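You operate a simulated robot arm through the tools that you are given. There is no shell and no other tool. Be economical: measure what you need, move in short steps, check, and stop when the job is done.

You run a simulated two-armed robot. Do the job below in one go: nothing can be reset, and whatever is moved stays where it is left.

## Task
Pick up the sleeve from the top of the square grey table with one hand, pass it to the other hand and put it on the shelf of the square grey table.

It is judged by the outcome, as a careful person would: the job done as asked, and still so three seconds after it is handed in. It fails if anything else is knocked over, pushed out of place, dropped, spilled or broken.

## Robot
Two 7-joint arms with two-finger parallel grippers on one trunk, on a base that drives. Base frame: it is fixed to the floor where the robot stands at the start and does not move with it; the origin is under the middle of the robot, x ahead of it, y to its left, z up; the surface under the hand at the start is at about z = 0.8. Lengths are in m, angles in rad, forces in N, time in s.
The left shoulder is at the start at [0.07, 0.134, 1.126], the right one opposite. With the tool pointing down near the work surface each hand reaches from about 0.1 to 0.64 m from the robot's upright axis, wherever it stands, measured 20 degrees to its own side. Places, roughly: shelf of the square grey table [0.6, 0.2, 0.4]; sleeve (7x7x10 cm) [0.5, 0, 0.9]. Payload 1.57 kg a hand.
Tool frame (each hand has its own): the origin (TCP) lies between the finger pads and is the grasp point; the fingertips stand 0.03 m ahead of it; z points along the fingers, y is the line along which they close. Largest opening 0.08 m; finger width 0.017, thickness 0.012; the body of the gripper, 0.04 by 0.082 m, starts 0.08 m behind the TCP.
Orientation is that of the tool frame in the base frame, as a unit quaternion [x, y, z, w]. With the fingers straight down and closing along the base's y, the tool's x points along the base's -x, its y along +y and its z along -z.

## Interface
- The arms move only by the tool send_rows. It takes "left_series", "right_series" or both (then of equal length, played together; a hand with none holds still); each is a list that holds one entry, the list of rows, each a list of 7 numbers: the shift along the tool's x, y, z in units of 100 mm (1.0 is 100 mm), then the turn, a rotation vector about the tool's x, y, z in units of 90 degrees (1.0 is 90 degrees), then the opening, from 0 (shut) to 1 (fully open). In form: [[[tx, ty, tz, rx, ry, rz, claw], ...]]. A call has 1 to 10 rows; each row is the pose to reach, as a shift and turn from the pose commanded when the call began, along the tool's axes at that moment. A call with a number of a shift or a turn outside -1 to 1 is refused whole. A row lasts 0.2 s, in which the tool goes at most 0.05 m and 0.15 rad; a call with a longer step from one row to the next is refused whole, and so is a gripper value outside its range. Where a pose cannot be reached the arm comes as near as it can. A force on the tool above 40 N (or 10 N above the force at the start of the call, whichever is more), or a blocked arm, ends the call early, and 0.2 s more pass. Each finger travels about 0.153 m/s and halts on what it meets, pressing with about 28 N; the grip force reading is that of the motor and also rises with nothing between the fingers. The clock runs only during rows and for 0.2 s after the last one: add rows that repeat a pose to give the fingers time. It gives the time, the measured TCP pose, the force on the tool (base axes), the opening and the grip force at its end, in the units of the frame above (readings bear some noise), with the torque about the TCP (base axes, N m) and any sound that the robot's microphone picked up.
- Cameras (640 x 400 px; columns grow to the right, rows downward): "scene" is now at [0.1165, 0.0006, 1.3307]; the picture's right is [0.13, -0.99, 0.00], its down [-0.78, -0.10, -0.62] and it looks along [0.61, 0.08, -0.79] (base axes); focal length 267 px, centre (320, 200). "left" rides on the left gripper at [0.072, 0.007, -0.122] in its tool frame; the picture's right is [-0.09, 1.00, 0.00], its down [-0.84, -0.08, -0.54] and it looks along [-0.54, -0.05, 0.84] (tool axes); focal length 238 px, centre (320, 200). "right" rides on the right gripper at [0.072, -0.007, -0.122] in its tool frame; the picture's right is [0.09, 1.00, 0.00], its down [-0.84, 0.08, -0.54] and it looks along [-0.54, 0.05, 0.84] (tool axes); focal length 238 px, centre (320, 200). There is no depth. A picture from a camera that has moved, and an enlarged one, comes with that camera's place and axes in the base frame and with its lens. The place of the scene camera against the robot may be out by one fixed shift of up to 0.018 m in any direction.
- snapshot(camera): a new picture of that camera. No time passes.
- move_column(by): slides the trunk up (or, below 0, down) by that many m; the arms and the scene camera ride with it, the base frame stays. It gives what a move gives, with no picture.
- roll_base(legs): drives the robot by 1 to 6 legs, each [ahead, left, turn to the left] in m, m and rad, along the robot's own axes; the way and the turn of a leg run together, so that a leg with both is an arc; at most 1.5 m and 3.142 rad a leg. The arms and the cameras ride along, it lands a little off, and it stops where it bumps. It gives what a move gives.
- head_to(pan, tilt): turns the head with the scene camera to pan (to the left, within 1.501 rad either way) and tilt (down, from -0.506 to 1.204), counted from straight ahead of the robot. It gives what a move gives.
- zoom(camera, box): a new picture of the part [left, top, right, bottom] of that camera's present view, enlarged. No time passes.
- close_job(): hands the job in; it is judged then, once.

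Work in short steps. Places have to be worked out from the pictures, the camera data and where the tool is seen: move nearer, look again, correct. Check each grasp and each placing, and mend what went wrong. You have 120 turns and 100 pictures in all, those below and enlarged ones among them. Open the grippers and draw the arms clear of the work before you hand the job in, unless the task says otherwise; then end with one line.

The tools are called as name(argument=value, ...) on one line, values as JSON. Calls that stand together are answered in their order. send_rows: Moves the arms, as the interface text tells. Its arguments: {"type":"object","properties":{"left_series":{"type":"array"},"right_series":{"type":"array"}},"required":[]} The other tools are called the same way: move_column (by) slides the trunk up or down; roll_base (legs) drives the base; head_to (pan, tilt) turns the head that bears the scene camera; snapshot (camera) takes a picture; zoom (camera, box) takes an enlarged picture of a part of a camera's view; close_job () hands the job in.

At the start:

```text
time: 0.0
left_position: [0.487, 0.2309, 1.0064]
left_ee_rot: [0.0, 1.0, 0.001, 0.0]
left_ft_force: [-0.4, 0.4, -0.9]
left_ft_torque: [0.0, 0.02, 0.02]
left_grip_width: 0.0797
left_grip_force: 0.2
right_position: [0.4516, -0.1163, 1.0302]
right_ee_rot: [0.0, 1.0, -0.001, 0.0]
right_ft_force: [-0.1, -0.1, -0.2]
right_ft_torque: [0.0, 0.02, 0.04]
right_grip_width: 0.08
right_grip_force: 0.0
trunk travel left (down, up): [-0.7, 0.24]
robot x, y, heading: [-0.0011, -0.0007, -0.002]
head pan, tilt: [0.131, 0.906]
```

scene: 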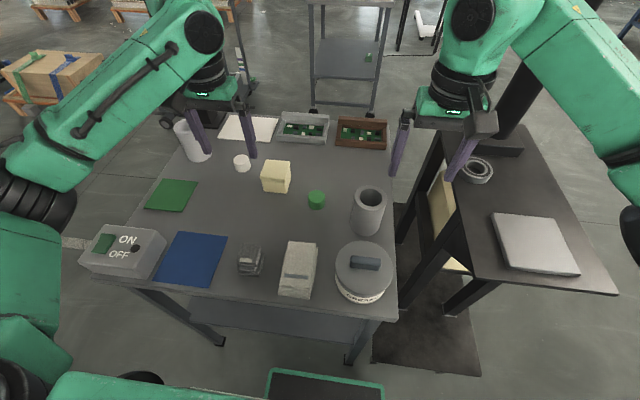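
right: 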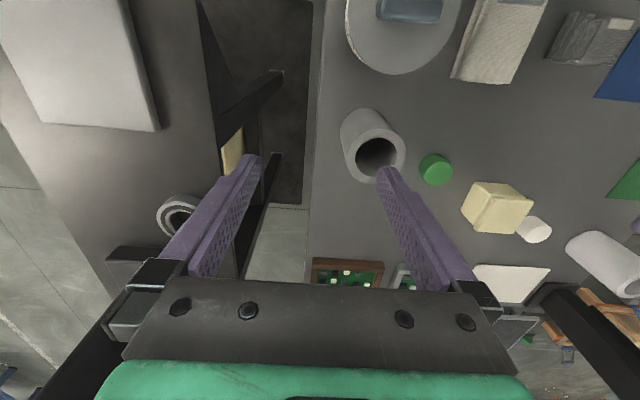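
left: 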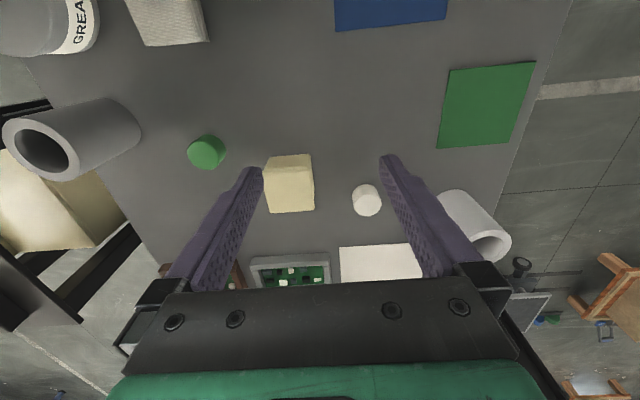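

The grey tube at scene (368,210) fits the sleeve, at about [0.48, -0.05] with its top near z = 0.9. I'll enlarge it in both cameras, and look at the shelf area under the table's front edge.

zoom(camera="right", box=[300, 80, 460, 180])

zoom(camera="scene", box=[80, 180, 480, 400])

```text
4.00 times, centred on (380, 130) of right
camera zoom: at [0.3802, -0.1219, 1.1502], right [-0.09, 1.0, 0.0], down [0.84, 0.08, 0.54], along [0.54, 0.05, -0.84], focal length 953 px, centre (80, 480)
```

zoom: 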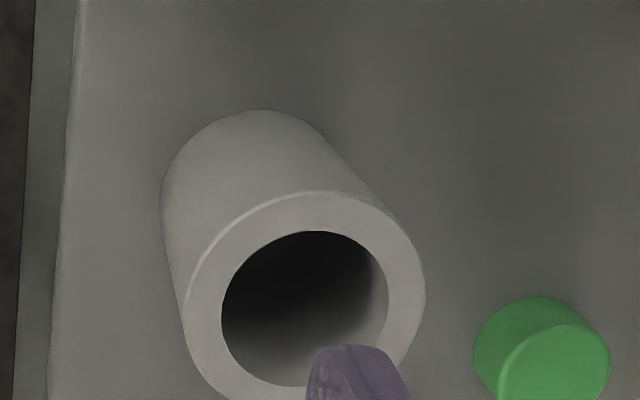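

```text
1.60 times, centred on (280, 290) of scene
camera zoom: at [0.1165, 0.0006, 1.3307], right [0.13, -0.99, 0.0], down [-0.78, -0.1, -0.62], along [0.61, 0.08, -0.79], focal length 428 px, centre (384, 56)
```

zoom: 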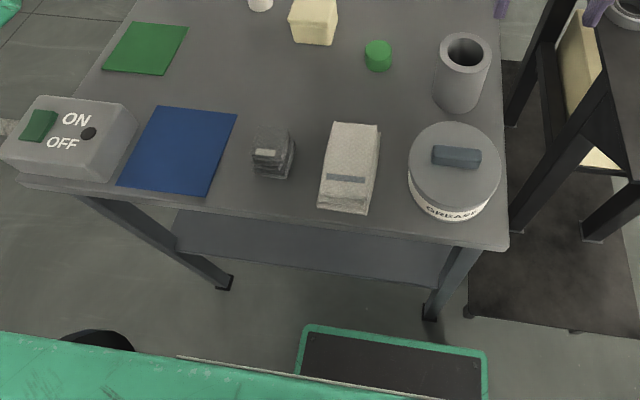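

The sleeve centre is at about [0.478, -0.050]. The shelf's front edge is at about x 0.285, and it spans y from -0.08 to 0.44. I'll move the right hand above the sleeve and look.

send_rows(right_series=[[[-0.13, 0.33, 0, 0, 0, 0, 1], [-0.26, 0.66, 0, 0, 0, 0, 1], [-0.26, 0.66, 0, 0, 0, 0, 1]]])

snapshot(camera="right")

snapshot(camera="left")

```text
time: 0.8
left_position: [0.4869, 0.23, 1.0064]
left_ee_rot: [0.0, 1.0, 0.0, 0.001]
left_ft_force: [0.0, -0.3, -0.4]
left_ft_torque: [-0.01, 0.03, 0.01]
left_grip_width: 0.0799
left_grip_force: 0.0
right_position: [0.4777, -0.0517, 1.0311]
right_ee_rot: [0.0, 1.0, 0.0, -0.001]
right_ft_force: [0.3, -0.4, 0.2]
right_ft_torque: [0.04, -0.01, 0.01]
right_grip_width: 0.08
right_grip_force: 0.1
trunk travel left (down, up): [-0.7, 0.24]
robot x, y, heading: [-0.0012, -0.0002, -0.0]
head pan, tilt: [0.131, 0.906]
```

```text
94 pictures are left
camera right: at [0.4057, -0.0574, 1.1508], right [-0.09, 1.0, 0.0], down [0.84, 0.08, 0.54], along [0.54, 0.05, -0.84], focal length 238 px, centre (320, 200)
```

right: 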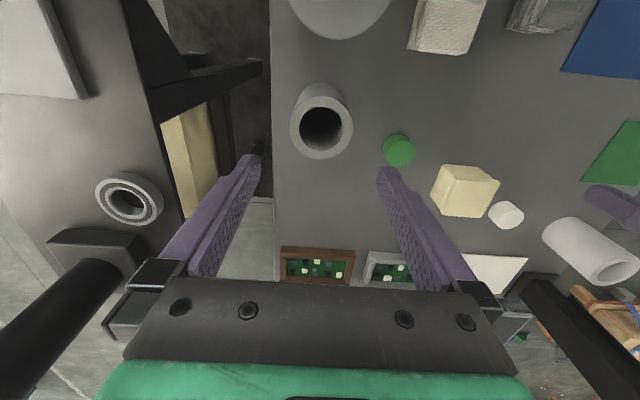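

```text
93 pictures are left
camera left: at [0.4147, 0.2358, 1.1281], right [0.09, 1.0, 0.0], down [0.84, -0.08, 0.54], along [0.54, -0.05, -0.84], focal length 238 px, centre (320, 200)
```

left: 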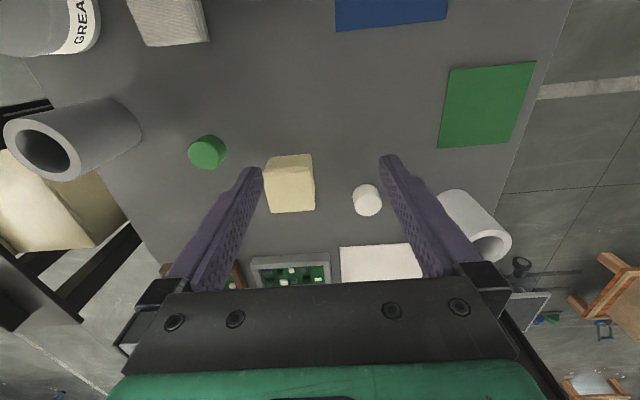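

Sleeve centre is about [0.477, -0.0495]. I'll shift 2 mm left and descend to fingertips just above the rim, then check the centring.

send_rows(right_series=[[[0, 0.02, 0.3, 0, 0, 0, 1], [0, 0.02, 0.6, 0, 0, 0, 1], [0, 0.02, 0.9, 0, 0, 0, 1], [0, 0.02, 0.9, 0, 0, 0, 1]]])

snapshot(camera="right")

zoom(camera="scene", box=[300, 120, 460, 220])

```text
time: 1.8
left_position: [0.4868, 0.2297, 1.0054]
left_ee_rot: [0.0, 1.0, 0.0, 0.0]
left_ft_force: [0.6, 0.0, 0.0]
left_ft_torque: [0.01, 0.0, 0.01]
left_grip_width: 0.0801
left_grip_force: 0.1
right_position: [0.4782, -0.047, 0.9379]
right_ee_rot: [0.0, 1.0, 0.0, 0.0]
right_ft_force: [0.1, 0.7, 0.2]
right_ft_torque: [0.0, -0.01, -0.02]
right_grip_width: 0.0797
right_grip_force: 0.1
trunk travel left (down, up): [-0.7, 0.24]
robot x, y, heading: [0.0027, 0.0017, 0.001]
head pan, tilt: [0.131, 0.906]
```

```text
92 pictures are left
camera right: at [0.4063, -0.0548, 1.0581], right [-0.09, 1.0, 0.0], down [0.84, 0.08, 0.54], along [0.54, 0.05, -0.84], focal length 238 px, centre (320, 200)
```

right: 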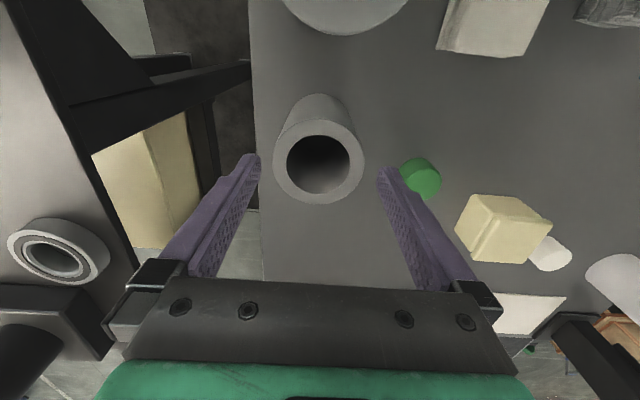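

```text
4.00 times, centred on (380, 170) of scene
camera zoom: at [0.1163, 0.0007, 1.3307], right [0.13, -0.99, 0.0], down [-0.78, -0.1, -0.62], along [0.61, 0.08, -0.79], focal length 1070 px, centre (80, 320)
```

zoom: 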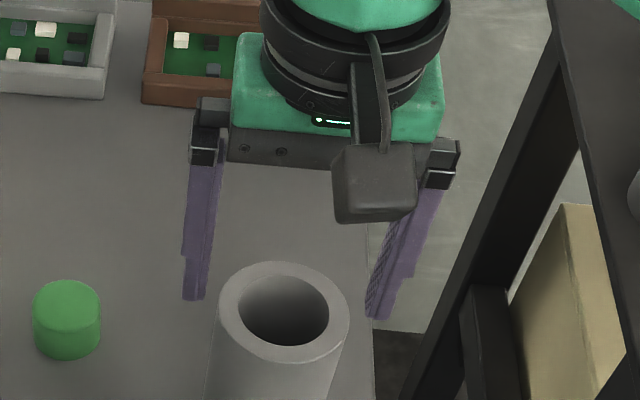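

Nearly centred: I correct -1.3 mm in y and -2 mm in x. Then I descend 7 cm, so the fingertips come about 5–6 cm below the rim, and close.

send_rows(right_series=[[[0.02, -0.013, 0.1, 0, 0, 0, 1], [0.02, -0.013, 0.3, 0, 0, 0, 1], [0.02, -0.013, 0.5, 0, 0, 0, 1], [0.02, -0.013, 0.68, 0, 0, 0, 1], [0.02, -0.013, 0.68, 0, 0, 0, 1]]])

snapshot(camera="right")

```text
time: 3.0
left_position: [0.487, 0.2314, 1.0048]
left_ee_rot: [-0.001, 1.0, 0.0, 0.0]
left_ft_force: [-0.8, -0.8, -0.6]
left_ft_torque: [-0.01, -0.01, -0.01]
left_grip_width: 0.0799
left_grip_force: 0.0
right_position: [0.4759, -0.0497, 0.8704]
right_ee_rot: [0.0, 1.0, 0.0, 0.0]
right_ft_force: [0.7, 0.6, 0.3]
right_ft_torque: [0.02, 0.02, -0.01]
right_grip_width: 0.08
right_grip_force: 0.0
trunk travel left (down, up): [-0.7, 0.24]
robot x, y, heading: [0.0027, -0.0029, -0.001]
head pan, tilt: [0.131, 0.906]
```

```text
90 pictures are left
camera right: at [0.4043, -0.0554, 0.9919], right [-0.09, 1.0, 0.0], down [0.84, 0.08, 0.54], along [0.54, 0.05, -0.84], focal length 238 px, centre (320, 200)
```

right: 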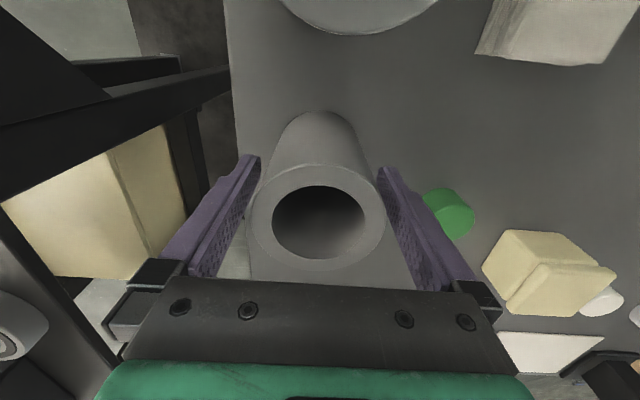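

The fingers straddle the sleeve with the TCP about 2 cm below the rim. Closing now.

send_rows(right_series=[[[0, 0, 0, 0, 0, 0, 0.5], [0, 0, 0, 0, 0, 0, 0.2], [0, 0, 0, 0, 0, 0, 0], [0, 0, 0, 0, 0, 0, 0]]])

```text
time: 4.0
left_position: [0.4878, 0.2297, 1.0047]
left_ee_rot: [0.001, 1.0, 0.0, -0.002]
left_ft_force: [-0.3, -0.8, 0.1]
left_ft_torque: [-0.04, 0.01, 0.01]
left_grip_width: 0.08
left_grip_force: 0.0
right_position: [0.4749, -0.0495, 0.8719]
right_ee_rot: [0.0, 1.0, 0.0, 0.0]
right_ft_force: [-0.1, 0.4, -0.4]
right_ft_torque: [0.0, 0.04, -0.01]
right_grip_width: 0.0678
right_grip_force: 27.8
trunk travel left (down, up): [-0.7, 0.24]
robot x, y, heading: [0.0003, -0.0022, -0.004]
head pan, tilt: [0.131, 0.906]
```

Gripped at 68 mm. Lifting straight up 15 cm gently.

send_rows(right_series=[[[0, 0, -0.1, 0, 0, 0, 0], [0, 0, -0.3, 0, 0, 0, 0], [0, 0, -0.6, 0, 0, 0, 0], [0, 0, -0.9, 0, 0, 0, 0], [0, 0, -1.0, 0, 0, 0, 0], [0, 0, -1.0, 0, 0, 0, 0]]])

snapshot(camera="scene")

```text
time: 5.4
left_position: [0.4884, 0.2302, 1.0042]
left_ee_rot: [0.0, 1.0, 0.0, -0.001]
left_ft_force: [-0.3, 1.2, -0.1]
left_ft_torque: [0.0, 0.0, 0.0]
left_grip_width: 0.0802
left_grip_force: 0.1
right_position: [0.4752, -0.0465, 0.9714]
right_ee_rot: [0.0, 1.0, 0.0, 0.0]
right_ft_force: [-0.1, 0.5, -1.2]
right_ft_torque: [-0.03, 0.02, 0.02]
right_grip_width: 0.0676
right_grip_force: 28.2
trunk travel left (down, up): [-0.7, 0.24]
robot x, y, heading: [0.001, 0.0011, 0.002]
head pan, tilt: [0.131, 0.906]
```

```text
89 pictures are left
camera scene: at [0.1169, 0.0005, 1.3306], right [0.13, -0.99, 0.0], down [-0.78, -0.1, -0.62], along [0.61, 0.08, -0.79], focal length 267 px, centre (320, 200)
```

scene: 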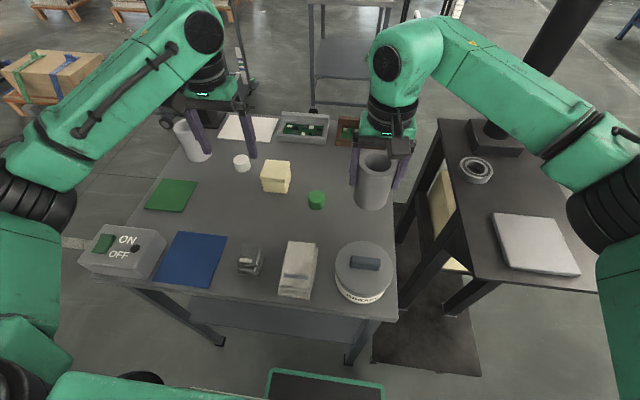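

Sleeve lifted cleanly. For the pass I'll hold it at about [0.53, 0.03, 1.08] and yaw the right hand about -86°. That leaves room for the left hand to come in pointing forward below its fingers.

send_rows(right_series=[[[-0.05, 0.07, -0.1, 0, 0, -0.095, 0], [-0.1, 0.15, -0.2, 0, 0, -0.19, 0], [-0.16, 0.22, -0.3, 0, 0, -0.285, 0], [-0.22, 0.3, -0.4, 0, 0, -0.38, 0], [-0.28, 0.38, -0.5, 0, 0, -0.475, 0], [-0.34, 0.46, -0.6, 0, 0, -0.57, 0], [-0.4, 0.53, -0.7, 0, 0, -0.665, 0], [-0.45, 0.6, -0.8, 0, 0, -0.76, 0], [-0.5, 0.68, -0.9, 0, 0, -0.855, 0], [-0.55, 0.75, -1.0, 0, 0, -0.95, 0]]])

snapshot(camera="scene")

```text
time: 7.6
left_position: [0.4865, 0.2298, 1.0069]
left_ee_rot: [-0.001, 1.0, 0.0, 0.001]
left_ft_force: [-0.2, -0.1, 0.1]
left_ft_torque: [0.03, 0.01, -0.04]
left_grip_width: 0.08
left_grip_force: 0.1
right_position: [0.2942, 0.0025, 1.0862]
right_ee_rot: [-0.64, 0.768, -0.002, 0.006]
right_ft_force: [-0.9, -0.7, -2.0]
right_ft_torque: [0.04, 0.03, 0.01]
right_grip_width: 0.0673
right_grip_force: 28.6
right hand out of reach, approached as far as the arm can: row 5, 6, 7, 8, 9, 10
trunk travel left (down, up): [-0.7, 0.24]
robot x, y, heading: [0.0004, 0.0045, 0.002]
head pan, tilt: [0.131, 0.906]
```

```text
88 pictures are left
camera scene: at [0.1149, -0.0016, 1.3308], right [0.13, -0.99, 0.0], down [-0.78, -0.1, -0.62], along [0.61, 0.08, -0.79], focal length 267 px, centre (320, 200)
```

scene: 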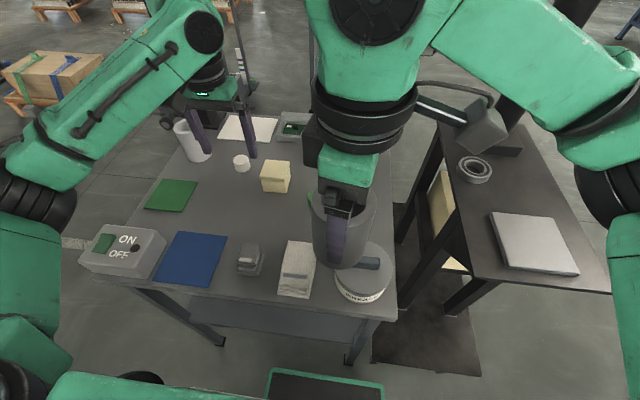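

At this height the right arm runs out of reach, so I'll raise the trunk 0.2 m. The arms can then work lower relative to the shoulders.

move_column(by=0.2)

```text
time: 9.8
left_position: [0.4885, 0.2299, 1.2048]
left_ee_rot: [0.0, 1.0, 0.0, -0.001]
left_ft_force: [-0.4, -0.7, -0.3]
left_ft_torque: [-0.02, -0.02, -0.02]
left_grip_width: 0.0798
left_grip_force: 0.1
right_position: [0.2973, 0.0035, 1.2863]
right_ee_rot: [-0.639, 0.769, -0.001, 0.005]
right_ft_force: [0.4, -0.2, -2.1]
right_ft_torque: [-0.05, -0.03, -0.01]
right_grip_width: 0.0675
right_grip_force: 27.8
trunk travel left (down, up): [-0.9, 0.04]
robot x, y, heading: [-0.0008, -0.0038, 0.001]
head pan, tilt: [0.131, 0.906]
```

I'll test how the right hand's commanded pose stands by asking for a small 3 cm descent.

send_rows(right_series=[[[0, 0, 0.3, 0, 0, 0, 0], [0, 0, 0.3, 0, 0, 0, 0]]])

```text
time: 10.4
left_position: [0.4884, 0.2308, 1.2054]
left_ee_rot: [0.0, 1.0, 0.0, 0.0]
left_ft_force: [-0.2, 0.6, 0.0]
left_ft_torque: [0.01, 0.0, -0.01]
left_grip_width: 0.0798
left_grip_force: 0.0
right_position: [0.2959, 0.0046, 1.2566]
right_ee_rot: [-0.638, 0.77, -0.002, 0.005]
right_ft_force: [-0.7, -0.6, -1.5]
right_ft_torque: [-0.03, 0.01, 0.01]
right_grip_width: 0.0674
right_grip_force: 28.1
trunk travel left (down, up): [-0.9, 0.04]
robot x, y, heading: [0.0002, 0.002, 0.0]
head pan, tilt: [0.131, 0.906]
```

Commands follow the actual pose. I lower the right hand 10 cm, then bring it forward.

send_rows(right_series=[[[0, 0, 0.3, 0, 0, 0, 0], [0, 0, 0.6, 0, 0, 0, 0], [0, 0, 1.0, 0, 0, 0, 0], [-0.06, -0.33, 1.0, 0, 0, 0, 0], [-0.12, -0.65, 1.0, 0, 0, 0, 0], [-0.18, -0.97, 1.0, 0, 0, 0, 0], [-0.18, -0.97, 1.0, 0, 0, 0, 0]]])

```text
time: 12.0
left_position: [0.4869, 0.2315, 1.2053]
left_ee_rot: [-0.001, 1.0, -0.001, 0.001]
left_ft_force: [0.4, -0.2, -0.6]
left_ft_torque: [0.02, 0.03, -0.02]
left_grip_width: 0.0801
left_grip_force: 0.1
right_position: [0.297, 0.0045, 1.1566]
right_ee_rot: [-0.639, 0.769, -0.001, 0.006]
right_ft_force: [0.0, -0.6, -2.4]
right_ft_torque: [0.03, 0.01, 0.01]
right_grip_width: 0.0676
right_grip_force: 27.5
right hand out of reach, approached as far as the arm can: row 4, 5, 6, 7
trunk travel left (down, up): [-0.9, 0.04]
robot x, y, heading: [-0.0023, 0.0036, 0.0]
head pan, tilt: [0.131, 0.906]
```

The joint limit from this yaw blocks forward motion. I'll yaw back the other way and then move forward, aiming for the camera on the +y side instead.

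send_rows(right_series=[[[0, 0, 0, 0, 0, 0.09, 0], [0, 0, 0, 0, 0, 0.18, 0], [0, 0, 0, 0, 0, 0.27, 0], [0, 0, 0, 0, 0, 0.36, 0], [0, 0, 0, 0, 0, 0.45, 0], [-0.02, -0.2, 0, 0, 0, 0.54, 0], [-0.06, -0.4, 0, 0, 0, 0.63, 0], [-0.1, -0.6, 0, 0, 0, 0.72, 0], [-0.14, -0.8, 0, 0, 0, 0.81, 0], [-0.18, -0.98, 0, 0, 0, 0.9, 0]]])

```text
time: 14.2
left_position: [0.4885, 0.2308, 1.205]
left_ee_rot: [-0.001, 1.0, 0.0, -0.001]
left_ft_force: [0.6, -0.3, 0.1]
left_ft_torque: [-0.03, 0.01, 0.02]
left_grip_width: 0.0801
left_grip_force: 0.0
right_position: [0.3929, 0.0027, 1.1574]
right_ee_rot: [0.015, 1.0, 0.001, 0.004]
right_ft_force: [-0.3, 0.8, -2.2]
right_ft_torque: [0.04, 0.03, 0.0]
right_grip_width: 0.0676
right_grip_force: 27.5
trunk travel left (down, up): [-0.9, 0.04]
robot x, y, heading: [0.0009, 0.0022, 0.001]
head pan, tilt: [0.131, 0.906]
```

Works. Continue yawing positive, moving forward 10 cm to x about 0.49.

send_rows(right_series=[[[-0.1, 0, 0, 0, 0, 0.095, 0], [-0.2, 0, 0, 0, 0, 0.19, 0], [-0.3, 0, 0, 0, 0, 0.285, 0], [-0.4, 0, 0, 0, 0, 0.38, 0], [-0.5, 0, 0, 0, 0, 0.475, 0], [-0.6, 0, 0, 0, 0, 0.57, 0], [-0.7, 0, 0, 0, 0, 0.665, 0], [-0.8, 0, 0, 0, 0, 0.76, 0], [-0.9, 0, 0, 0, 0, 0.855, 0], [-1.0, 0, 0, 0, 0, 0.95, 0]]])

snapshot(camera="scene")

```text
time: 16.4
left_position: [0.4885, 0.2297, 1.2044]
left_ee_rot: [0.0, 1.0, 0.0, 0.0]
left_ft_force: [-0.1, -0.2, 0.2]
left_ft_torque: [0.01, 0.01, 0.01]
left_grip_width: 0.0801
left_grip_force: 0.1
right_position: [0.4936, 0.0014, 1.1579]
right_ee_rot: [0.689, 0.724, 0.005, 0.003]
right_ft_force: [0.2, 0.2, -1.9]
right_ft_torque: [-0.02, -0.01, -0.01]
right_grip_width: 0.0679
right_grip_force: 27.1
trunk travel left (down, up): [-0.9, 0.04]
robot x, y, heading: [-0.0024, -0.0008, 0.001]
head pan, tilt: [0.131, 0.906]
```

```text
87 pictures are left
camera scene: at [0.1173, 0.0008, 1.5306], right [0.13, -0.99, 0.0], down [-0.78, -0.1, -0.62], along [0.61, 0.08, -0.79], focal length 267 px, centre (320, 200)
```

scene: 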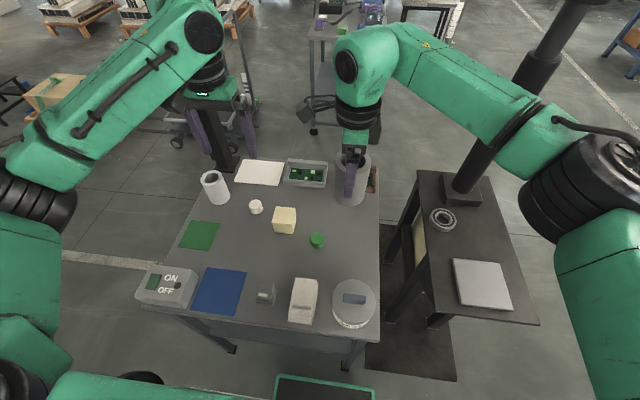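

The yaw is now about 88° with the sleeve at [0.494, 0.001]. I'll push the right hand 5 cm further forward and, at the same time, pitch the left hand forward (70°) and lower it beside the sleeve to z about 1.11.

send_rows(left_series=[[[0.07, 0, 0.09, 0, -0.078, 0, 1], [0.14, 0, 0.19, 0, -0.156, 0, 1], [0.21, 0, 0.28, 0, -0.234, 0, 1], [0.28, 0, 0.38, 0, -0.312, 0, 1], [0.35, 0, 0.47, 0, -0.39, 0, 1], [0.42, 0, 0.57, 0, -0.468, 0, 1], [0.49, 0, 0.66, 0, -0.546, 0, 1], [0.56, 0, 0.76, 0, -0.624, 0, 1], [0.63, 0, 0.85, 0, -0.702, 0, 1], [0.7, 0, 0.95, 0, -0.778, 0, 1]]], right_series=[[[0, 0.05, 0, 0, 0, 0, 0], [0, 0.1, 0, 0, 0, 0, 0], [0, 0.15, 0, 0, 0, 0, 0], [0, 0.2, 0, 0, 0, 0, 0], [0, 0.25, 0, 0, 0, 0, 0], [0, 0.3, 0, 0, 0, 0, 0], [0, 0.35, 0, 0, 0, 0, 0], [0, 0.4, 0, 0, 0, 0, 0], [0, 0.45, 0, 0, 0, 0, 0], [0, 0.5, 0, 0, 0, 0, 0]]])

snapshot(camera="scene")

snapshot(camera="left")

```text
time: 18.6
left_position: [0.4652, 0.2843, 1.147]
left_ee_rot: [-0.105, 0.906, 0.068, 0.405]
left_ft_force: [0.2, -0.3, 0.5]
left_ft_torque: [-0.02, 0.02, 0.0]
left_grip_width: 0.0799
left_grip_force: 0.0
left hand out of reach, approached as far as the arm can: row 6, 7, 8, 9, 10
right_position: [0.5427, 0.006, 1.1581]
right_ee_rot: [0.69, 0.724, 0.005, 0.003]
right_ft_force: [-0.8, -0.4, -2.3]
right_ft_torque: [-0.01, 0.01, 0.03]
right_grip_width: 0.0672
right_grip_force: 28.3
trunk travel left (down, up): [-0.9, 0.04]
robot x, y, heading: [0.002, 0.0001, -0.004]
head pan, tilt: [0.131, 0.906]
```

```text
86 pictures are left
camera scene: at [0.117, 0.0018, 1.5306], right [0.13, -0.99, 0.0], down [-0.78, -0.1, -0.62], along [0.61, 0.08, -0.79], focal length 267 px, centre (320, 200)
```

scene: 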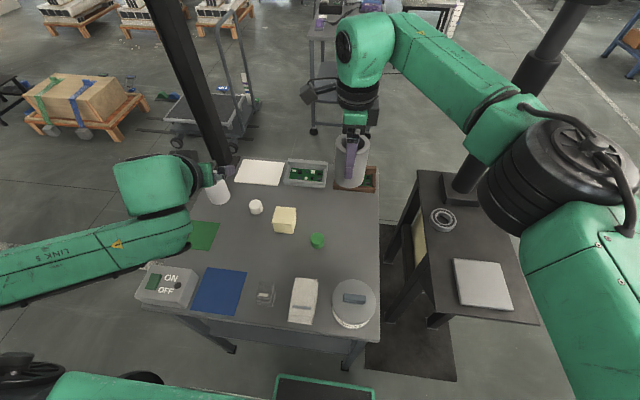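

```text
85 pictures are left
camera left: at [0.3283, 0.2557, 1.1741], right [-0.18, 0.98, 0.11], down [0.17, -0.07, 0.98], along [0.97, 0.2, -0.15], focal length 238 px, centre (320, 200)
```

left: 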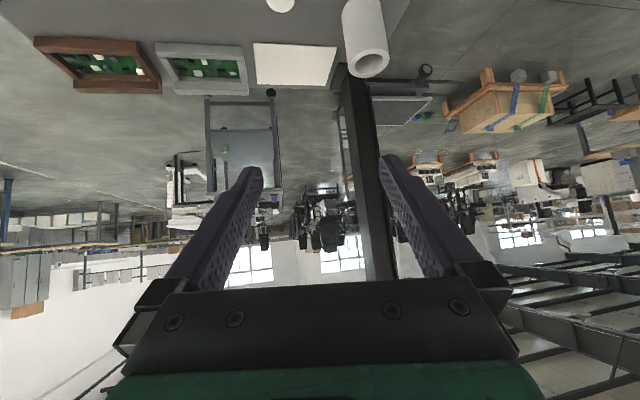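

The left arm is too folded that close to the shoulder. I'll lower the meeting point 10 cm and move it 3 cm out. The left hand will point forward and slightly inward, first to a standoff at [0.47, 0.2, 1.02].

send_rows(left_series=[[[0.125, -0.11, 0.09, 0.054, -0.03, 0.029, 1], [0.25, -0.22, 0.175, 0.109, -0.059, 0.058, 1], [0.375, -0.33, 0.26, 0.163, -0.089, 0.087, 1], [0.5, -0.435, 0.35, 0.218, -0.118, 0.116, 1], [0.625, -0.545, 0.44, 0.272, -0.148, 0.146, 1], [0.75, -0.65, 0.525, 0.327, -0.178, 0.175, 1], [0.875, -0.76, 0.61, 0.381, -0.207, 0.204, 1], [1.0, -0.87, 0.7, 0.436, -0.237, 0.233, 1]]], right_series=[[[0, 0.04, 0.12, 0, 0, 0, 0], [0, 0.08, 0.25, 0, 0, 0, 0], [0, 0.12, 0.37, 0, 0, 0, 0], [0, 0.15, 0.5, 0, 0, 0, 0], [0, 0.19, 0.62, 0, 0, 0, 0], [0, 0.23, 0.75, 0, 0, 0, 0], [0, 0.27, 0.87, 0, 0, 0, 0], [0, 0.3, 1.0, 0, 0, 0, 0]]])

snapshot(camera="scene")

snapshot(camera="left")

```text
time: 20.4
left_position: [0.4785, 0.1835, 1.0321]
left_ee_rot: [0.198, 0.807, -0.13, 0.541]
left_ft_force: [-0.3, 0.0, 0.7]
left_ft_torque: [0.0, -0.02, -0.02]
left_grip_width: 0.0797
left_grip_force: 0.1
left hand out of reach, approached as far as the arm can: row 7, 8
right_position: [0.569, 0.0049, 1.0599]
right_ee_rot: [0.687, 0.726, 0.004, 0.002]
right_ft_force: [-0.4, -0.7, -2.7]
right_ft_torque: [0.04, 0.04, 0.03]
right_grip_width: 0.0676
right_grip_force: 28.0
right hand out of reach, approached as far as the arm can: row 8
trunk travel left (down, up): [-0.9, 0.04]
robot x, y, heading: [-0.0019, 0.0013, 0.0]
head pan, tilt: [0.131, 0.906]
```

```text
84 pictures are left
camera scene: at [0.1181, -0.0005, 1.5305], right [0.13, -0.99, 0.0], down [-0.78, -0.1, -0.62], along [0.61, 0.08, -0.79], focal length 267 px, centre (320, 200)
```

scene: 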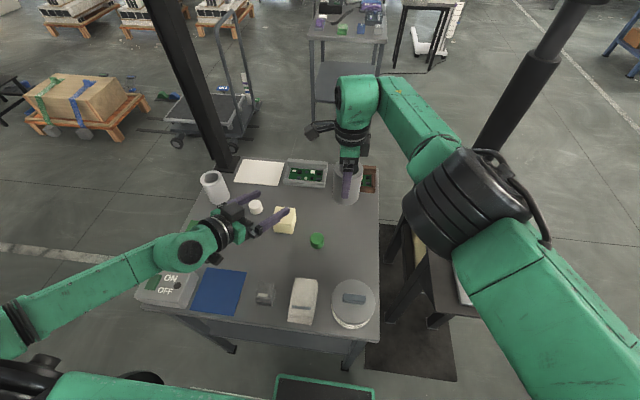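

```text
83 pictures are left
camera left: at [0.3566, 0.2542, 1.0133], right [0.49, 0.87, 0.09], down [-0.2, 0.01, 0.98], along [0.85, -0.5, 0.18], focal length 238 px, centre (320, 200)
```

left: 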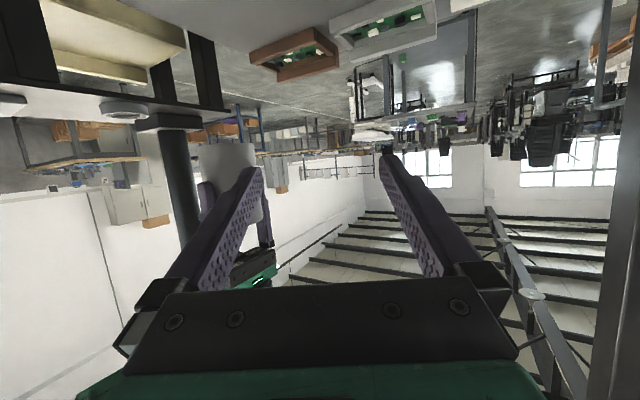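

The left hand is comfortable at 22° below horizontal, yawed 27° inward. I'll move it toward a pre-grasp point short of the sleeve.

send_rows(left_series=[[[-0.015, -0.22, 0.17, 0, 0, 0, 1], [-0.03, -0.44, 0.335, 0, 0, 0, 1], [-0.045, -0.66, 0.5, 0, 0, 0, 1], [-0.06, -0.88, 0.67, 0, 0, 0, 1], [-0.06, -0.88, 0.67, 0, 0, 0, 1]]])

snapshot(camera="left")

snapshot(camera="scene")

```text
time: 21.6
left_position: [0.4828, 0.0907, 1.0034]
left_ee_rot: [0.213, 0.79, -0.147, 0.555]
left_ft_force: [0.2, 0.0, 0.3]
left_ft_torque: [0.0, 0.0, 0.02]
left_grip_width: 0.0798
left_grip_force: 0.2
right_position: [0.5677, 0.0058, 1.0612]
right_ee_rot: [0.687, 0.726, 0.005, 0.003]
right_ft_force: [0.6, -0.4, -1.2]
right_ft_torque: [-0.01, 0.0, -0.02]
right_grip_width: 0.0678
right_grip_force: 27.4
trunk travel left (down, up): [-0.9, 0.04]
robot x, y, heading: [0.0034, -0.0004, 0.003]
head pan, tilt: [0.131, 0.906]
```

```text
82 pictures are left
camera left: at [0.3653, 0.1653, 0.9773], right [0.53, 0.85, 0.09], down [-0.24, 0.04, 0.97], along [0.82, -0.53, 0.22], focal length 238 px, centre (320, 200)
```

left: 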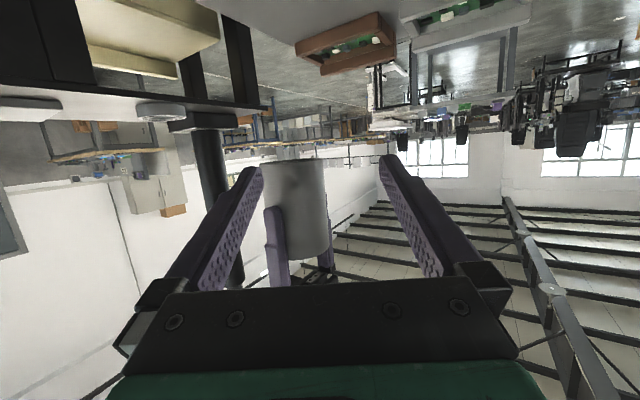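

```text
81 pictures are left
camera scene: at [0.1167, 0.001, 1.5306], right [0.13, -0.99, 0.0], down [-0.78, -0.1, -0.62], along [0.61, 0.08, -0.79], focal length 267 px, centre (320, 200)
```

scene: 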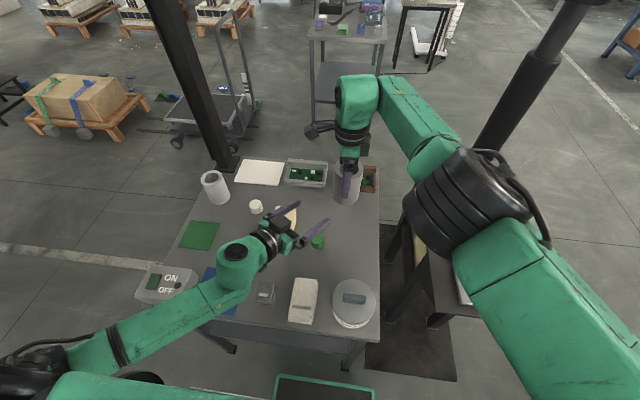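

The sleeve hangs right of the left hand's centreline by about 33 mm, with its axis 117 mm ahead. I'll shift sideways and forward 3 cm, raise the hand 9 mm, then re-check.

send_rows(left_series=[[[-0.09, -0.16, 0.12, 0, 0, 0, 1], [-0.19, -0.33, 0.25, 0, 0, 0, 1], [-0.19, -0.33, 0.25, 0, 0, 0, 1]]])

snapshot(camera="left")

zoom(camera="scene", box=[220, 120, 420, 270])

```text
time: 22.4
left_position: [0.4926, 0.047, 1.0126]
left_ee_rot: [0.213, 0.79, -0.147, 0.555]
left_ft_force: [0.6, 0.4, -0.3]
left_ft_torque: [0.0, -0.04, -0.01]
left_grip_width: 0.0802
left_grip_force: 0.1
right_position: [0.5684, 0.0043, 1.0608]
right_ee_rot: [0.688, 0.726, 0.005, 0.003]
right_ft_force: [0.2, -0.3, -1.9]
right_ft_torque: [0.01, 0.0, -0.01]
right_grip_width: 0.0678
right_grip_force: 28.0
trunk travel left (down, up): [-0.9, 0.04]
robot x, y, heading: [-0.0006, 0.0009, 0.002]
head pan, tilt: [0.131, 0.906]
```

```text
80 pictures are left
camera left: at [0.3745, 0.122, 0.9868], right [0.53, 0.85, 0.09], down [-0.24, 0.04, 0.97], along [0.82, -0.53, 0.22], focal length 238 px, centre (320, 200)
```

left: 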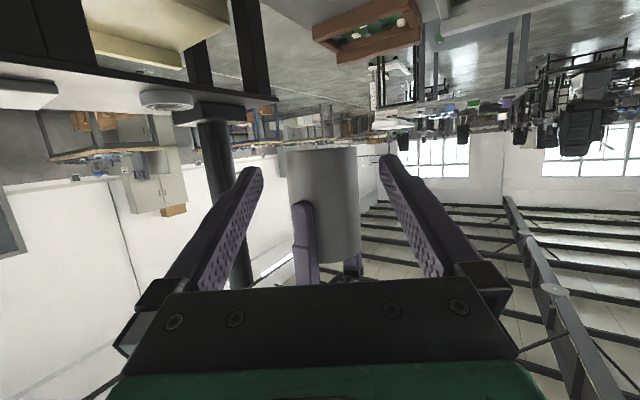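

```text
2.67 times, centred on (320, 195) of scene
camera zoom: at [0.1168, 0.0015, 1.5306], right [0.13, -0.99, 0.0], down [-0.78, -0.1, -0.62], along [0.61, 0.08, -0.79], focal length 713 px, centre (320, 213)
```

zoom: 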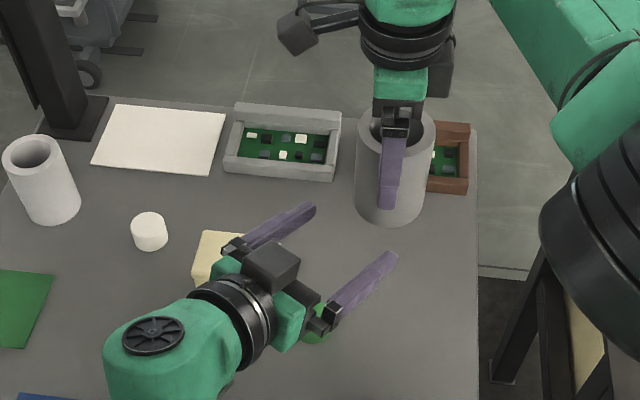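

The estimates agree: axis about 87 mm ahead and within 3 mm sideways. I advance horizontally 84 mm with the fingers open, in small rows.

send_rows(left_series=[[[-0.05, 0.01, 0.16, 0, 0, 0, 1], [-0.1, 0.015, 0.32, 0, 0, 0, 1], [-0.15, 0.015, 0.48, 0, 0, 0, 1], [-0.2, 0.015, 0.64, 0, 0, 0, 1], [-0.256, 0.015, 0.8, 0, 0, 0, 1], [-0.256, 0.015, 0.8, 0, 0, 0, 1]]])

snapshot(camera="left")

zoom(camera="scene", box=[260, 120, 420, 220])

```text
time: 23.8
left_position: [0.5659, 0.0068, 1.0092]
left_ee_rot: [0.214, 0.79, -0.147, 0.555]
left_ft_force: [0.1, 0.5, -0.4]
left_ft_torque: [-0.01, 0.02, 0.0]
left_grip_width: 0.0799
left_grip_force: 0.0
right_position: [0.5688, 0.0057, 1.06]
right_ee_rot: [0.688, 0.726, 0.005, 0.003]
right_ft_force: [0.1, 0.0, -2.0]
right_ft_torque: [0.02, -0.03, 0.0]
right_grip_width: 0.0678
right_grip_force: 28.2
trunk travel left (down, up): [-0.9, 0.04]
robot x, y, heading: [-0.0013, 0.0001, 0.008]
head pan, tilt: [0.131, 0.906]
```

```text
78 pictures are left
camera left: at [0.4495, 0.0822, 0.9833], right [0.53, 0.85, 0.09], down [-0.24, 0.04, 0.97], along [0.82, -0.53, 0.22], focal length 238 px, centre (320, 200)
```

left: 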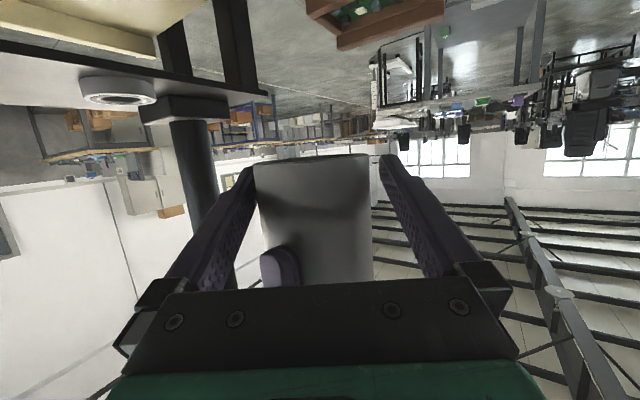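

```text
4.00 times, centred on (340, 170) of scene
camera zoom: at [0.1166, 0.001, 1.5306], right [0.13, -0.99, 0.0], down [-0.78, -0.1, -0.62], along [0.61, 0.08, -0.79], focal length 1070 px, centre (240, 320)
```

zoom: 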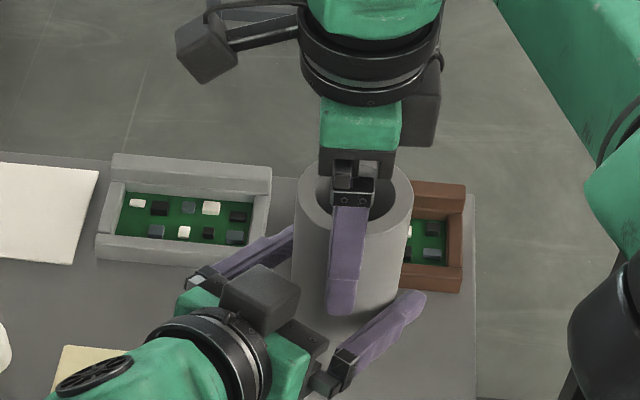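

The sleeve sits about 4–5 mm toward the tool's -y finger. I shift the left hand by that, then check.

send_rows(left_series=[[[0, -0.04, 0, 0, 0, 0, 1], [0, -0.04, 0, 0, 0, 0, 1]]])

zoom(camera="left", box=[220, 130, 420, 290])

```text
time: 24.4
left_position: [0.5654, 0.0028, 1.0094]
left_ee_rot: [0.214, 0.79, -0.147, 0.556]
left_ft_force: [-0.5, 0.2, -0.3]
left_ft_torque: [-0.02, 0.02, -0.03]
left_grip_width: 0.0802
left_grip_force: 0.1
right_position: [0.5693, 0.0048, 1.0606]
right_ee_rot: [0.688, 0.726, 0.005, 0.003]
right_ft_force: [0.4, 0.0, -1.8]
right_ft_torque: [0.01, -0.03, 0.02]
right_grip_width: 0.0674
right_grip_force: 27.7
trunk travel left (down, up): [-0.9, 0.04]
robot x, y, heading: [0.0005, 0.0001, 0.001]
head pan, tilt: [0.131, 0.906]
```

```text
2.50 times, centred on (320, 210) of left
camera zoom: at [0.4471, 0.0782, 0.9835], right [0.53, 0.85, 0.09], down [-0.24, 0.04, 0.97], along [0.82, -0.53, 0.22], focal length 596 px, centre (320, 175)
```

zoom: 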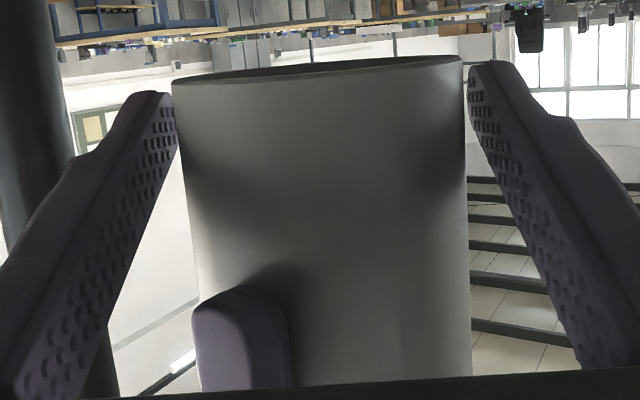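

Now well centred between the left fingers. Closing the left gripper.

send_rows(left_series=[[[0, 0, 0, 0, 0, 0, 0.9], [0, 0, 0, 0, 0, 0, 0.6], [0, 0, 0, 0, 0, 0, 0], [0, 0, 0, 0, 0, 0, 0], [0, 0, 0, 0, 0, 0, 0]]])

zoom(camera="left", box=[220, 130, 420, 290])

```text
time: 25.6
left_position: [0.5649, 0.0031, 1.0091]
left_ee_rot: [0.214, 0.79, -0.147, 0.555]
left_ft_force: [2.1, 0.0, 0.7]
left_ft_torque: [0.37, -0.41, 0.36]
left_grip_width: 0.066
left_grip_force: 28.2
right_position: [0.5681, 0.0049, 1.0616]
right_ee_rot: [0.688, 0.726, 0.005, 0.003]
right_ft_force: [-1.9, -0.1, -1.3]
right_ft_torque: [-0.35, 0.56, -0.37]
right_grip_width: 0.0676
right_grip_force: 27.9
trunk travel left (down, up): [-0.9, 0.04]
robot x, y, heading: [0.0022, 0.0029, 0.0]
head pan, tilt: [0.131, 0.906]
```

```text
2.50 times, centred on (320, 210) of left
camera zoom: at [0.4472, 0.0783, 0.9834], right [0.53, 0.85, 0.09], down [-0.24, 0.04, 0.97], along [0.82, -0.53, 0.22], focal length 596 px, centre (320, 175)
```

zoom: 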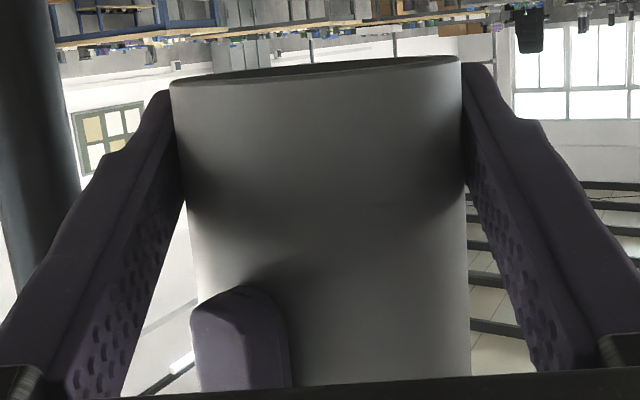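

Both hands hold it (left 66 mm, 28 N). I release the right hand slowly and raise it straight up clear.

send_rows(right_series=[[[0, 0, 0, 0, 0, 0, 0.5], [0, 0, 0, 0, 0, 0, 1], [0, 0, 0, 0, 0, 0, 1], [0, 0, -0.1, 0, 0, 0, 1], [0, 0, -0.3, 0, 0, 0, 1], [0, 0, -0.55, 0, 0, 0, 1], [0, 0, -0.8, 0, 0, 0, 1], [0, 0, -1.0, 0, 0, 0, 1]]])

snapshot(camera="scene")

zoom(camera="left", box=[220, 130, 420, 290])

```text
time: 27.4
left_position: [0.5655, 0.0027, 1.0094]
left_ee_rot: [0.213, 0.79, -0.147, 0.556]
left_ft_force: [-0.8, -0.4, 0.3]
left_ft_torque: [0.0, 0.03, -0.01]
left_grip_width: 0.0657
left_grip_force: 28.2
right_position: [0.5688, 0.0053, 1.1614]
right_ee_rot: [0.689, 0.725, 0.006, 0.003]
right_ft_force: [0.2, -0.3, 0.1]
right_ft_torque: [0.0, 0.03, 0.02]
right_grip_width: 0.08
right_grip_force: 0.1
trunk travel left (down, up): [-0.9, 0.04]
robot x, y, heading: [0.0008, 0.0001, -0.0]
head pan, tilt: [0.131, 0.906]
```

```text
74 pictures are left
camera scene: at [0.1163, 0.0012, 1.5306], right [0.13, -0.99, 0.0], down [-0.78, -0.1, -0.62], along [0.61, 0.08, -0.79], focal length 267 px, centre (320, 200)
```

scene: 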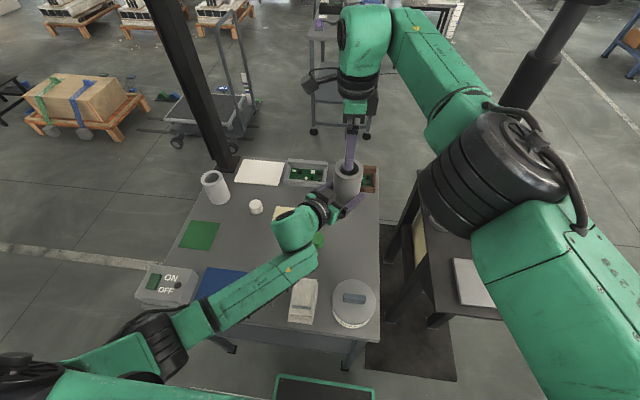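

```text
2.50 times, centred on (320, 210) of left
camera zoom: at [0.4467, 0.0785, 0.9835], right [0.53, 0.85, 0.09], down [-0.24, 0.04, 0.97], along [0.82, -0.53, 0.22], focal length 596 px, centre (320, 175)
```

zoom: 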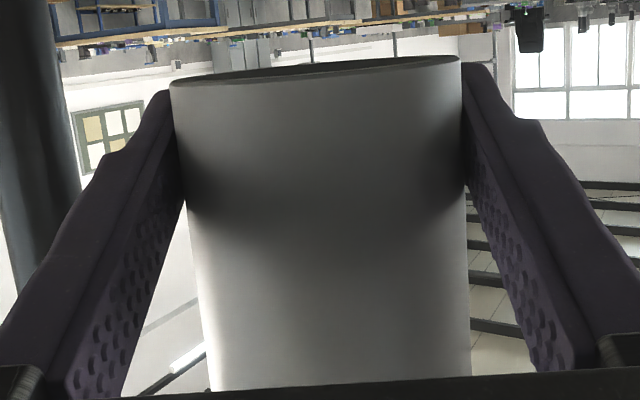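

The sleeve is now in the left hand alone and steady. I raise the trunk its last 4 cm for margin, then back the robot 0.45 m away from the table.

move_column(by=0.035)

roll_base(legs=[[-0.45, 0, 0]])

snapshot(camera="scene")

```text
time: 28.2
left_position: [0.5652, 0.0026, 1.0447]
left_ee_rot: [0.214, 0.791, -0.147, 0.554]
left_ft_force: [0.3, 0.2, -2.0]
left_ft_torque: [-0.02, 0.01, -0.01]
left_grip_width: 0.0656
left_grip_force: 28.0
right_position: [0.5673, 0.0043, 1.1956]
right_ee_rot: [0.689, 0.725, 0.003, 0.003]
right_ft_force: [0.1, 0.6, 0.5]
right_ft_torque: [0.02, 0.01, 0.02]
right_grip_width: 0.0803
right_grip_force: 0.0
trunk travel left (down, up): [-0.935, 0.005]
robot x, y, heading: [0.0033, 0.0006, -0.003]
head pan, tilt: [0.131, 0.906]
```

```text
time: 30.9
left_position: [0.1201, 0.0057, 1.0438]
left_ee_rot: [0.211, 0.792, -0.145, 0.555]
left_ft_force: [-0.2, 0.3, -2.0]
left_ft_torque: [-0.01, -0.02, 0.06]
left_grip_width: 0.0658
left_grip_force: 27.6
right_position: [0.1243, 0.0068, 1.1952]
right_ee_rot: [0.686, 0.727, 0.005, 0.002]
right_ft_force: [0.9, 0.4, 0.4]
right_ft_torque: [0.0, 0.02, 0.0]
right_grip_width: 0.0799
right_grip_force: 0.0
trunk travel left (down, up): [-0.935, 0.005]
robot x, y, heading: [-0.444, 0.0024, 0.01]
head pan, tilt: [0.131, 0.906]
```

```text
72 pictures are left
camera scene: at [-0.3267, 0.0, 1.5654], right [0.14, -0.99, 0.0], down [-0.78, -0.11, -0.61], along [0.61, 0.08, -0.79], focal length 267 px, centre (320, 200)
```

scene: 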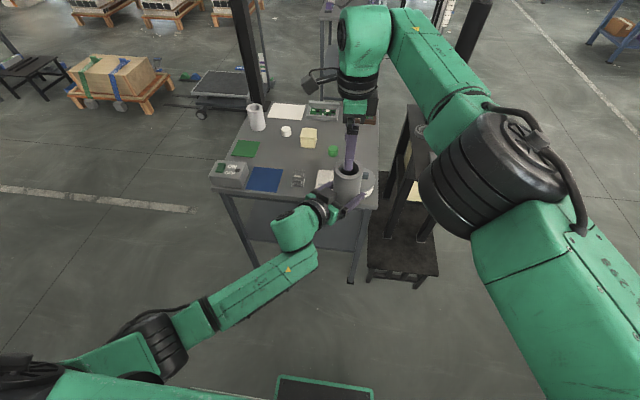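

Clear of the table, nothing disturbed. Now I tuck the right arm out to its own side, undoing the yaw.

send_rows(right_series=[[[-0.2, 0, 0, 0, 0, 0, 1], [-0.4, 0, 0, 0, 0, 0, 1], [-0.7, -0.05, 0, 0, 0, -0.09, 1], [-1.0, -0.1, 0, 0, 0, -0.18, 1], [-1.0, -0.3, 0, 0, 0, -0.27, 1], [-1.0, -0.45, 0, 0, 0, -0.36, 1], [-1.0, -0.6, 0, 0, 0, -0.45, 1], [-1.0, -0.75, 0, 0, 0, -0.54, 1], [-1.0, -0.9, 0, 0, 0, -0.63, 1], [-1.0, -1.0, 0, 0, 0, -0.72, 1]]])

```text
time: 33.1
left_position: [0.1188, 0.0046, 1.0448]
left_ee_rot: [0.211, 0.791, -0.144, 0.555]
left_ft_force: [-0.5, -1.4, -1.9]
left_ft_torque: [0.02, -0.01, 0.0]
left_grip_width: 0.0657
left_grip_force: 28.3
right_position: [0.0281, -0.098, 1.1951]
right_ee_rot: [0.189, 0.982, 0.003, 0.005]
right_ft_force: [-0.1, 0.8, -0.4]
right_ft_torque: [0.0, -0.03, 0.0]
right_grip_width: 0.0801
right_grip_force: 0.0
trunk travel left (down, up): [-0.935, 0.005]
robot x, y, heading: [-0.445, -0.0011, 0.006]
head pan, tilt: [0.131, 0.906]
```

Continue tucking the right hand back and out.

send_rows(right_series=[[[0.14, -0.2, 0, 0, 0, -0.05, 1], [0.28, -0.4, 0, 0, 0, -0.1, 1], [0.42, -0.6, 0, 0, 0, -0.15, 1], [0.56, -0.8, 0, 0, 0, -0.2, 1], [0.69, -0.97, 0, 0, 0, -0.24, 1]]])

send_rows(right_series=[[[0.25, -0.15, 0, 0, 0, 0, 1], [0.5, -0.3, 0, 0, 0, 0, 1], [0.75, -0.45, 0, 0, 0, 0, 1], [1.0, -0.6, 0, 0, 0, 0, 1]]])

snapshot(camera="scene")

```text
time: 34.3
left_position: [0.1179, 0.005, 1.0458]
left_ee_rot: [0.211, 0.791, -0.145, 0.556]
left_ft_force: [-1.4, 0.2, -2.4]
left_ft_torque: [0.04, 0.03, 0.02]
left_grip_width: 0.0655
left_grip_force: 28.0
right_position: [-0.0724, -0.1637, 1.1922]
right_ee_rot: [0.001, 1.0, 0.001, 0.006]
right_ft_force: [0.7, -0.3, -0.2]
right_ft_torque: [0.02, -0.04, 0.03]
right_grip_width: 0.08
right_grip_force: 0.0
trunk travel left (down, up): [-0.935, 0.005]
robot x, y, heading: [-0.4478, -0.0011, 0.003]
head pan, tilt: [0.131, 0.906]
```

```text
time: 35.3
left_position: [0.1173, 0.0048, 1.0463]
left_ee_rot: [0.211, 0.791, -0.144, 0.557]
left_ft_force: [0.6, 0.2, -2.1]
left_ft_torque: [0.01, 0.0, 0.01]
left_grip_width: 0.0656
left_grip_force: 27.9
right_position: [-0.1742, -0.2222, 1.1931]
right_ee_rot: [0.002, 1.0, 0.002, 0.005]
right_ft_force: [0.0, 0.2, 0.3]
right_ft_torque: [0.01, -0.03, 0.02]
right_grip_width: 0.08
right_grip_force: 0.1
trunk travel left (down, up): [-0.935, 0.005]
robot x, y, heading: [-0.4497, -0.0039, 0.01]
head pan, tilt: [0.131, 0.906]
```

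```text
71 pictures are left
camera scene: at [-0.3319, -0.0007, 1.5659], right [0.14, -0.99, 0.0], down [-0.78, -0.11, -0.62], along [0.61, 0.08, -0.79], focal length 267 px, centre (320, 200)
```

scene: 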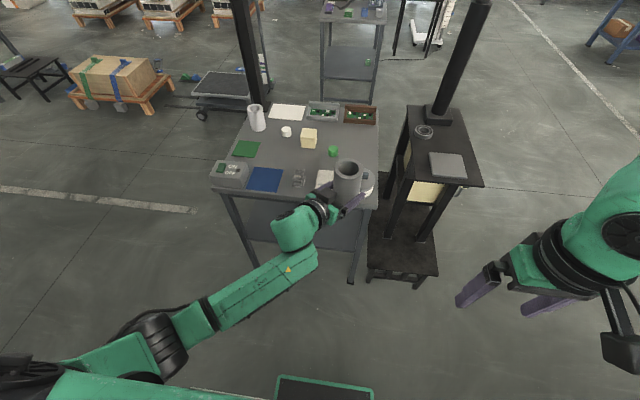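

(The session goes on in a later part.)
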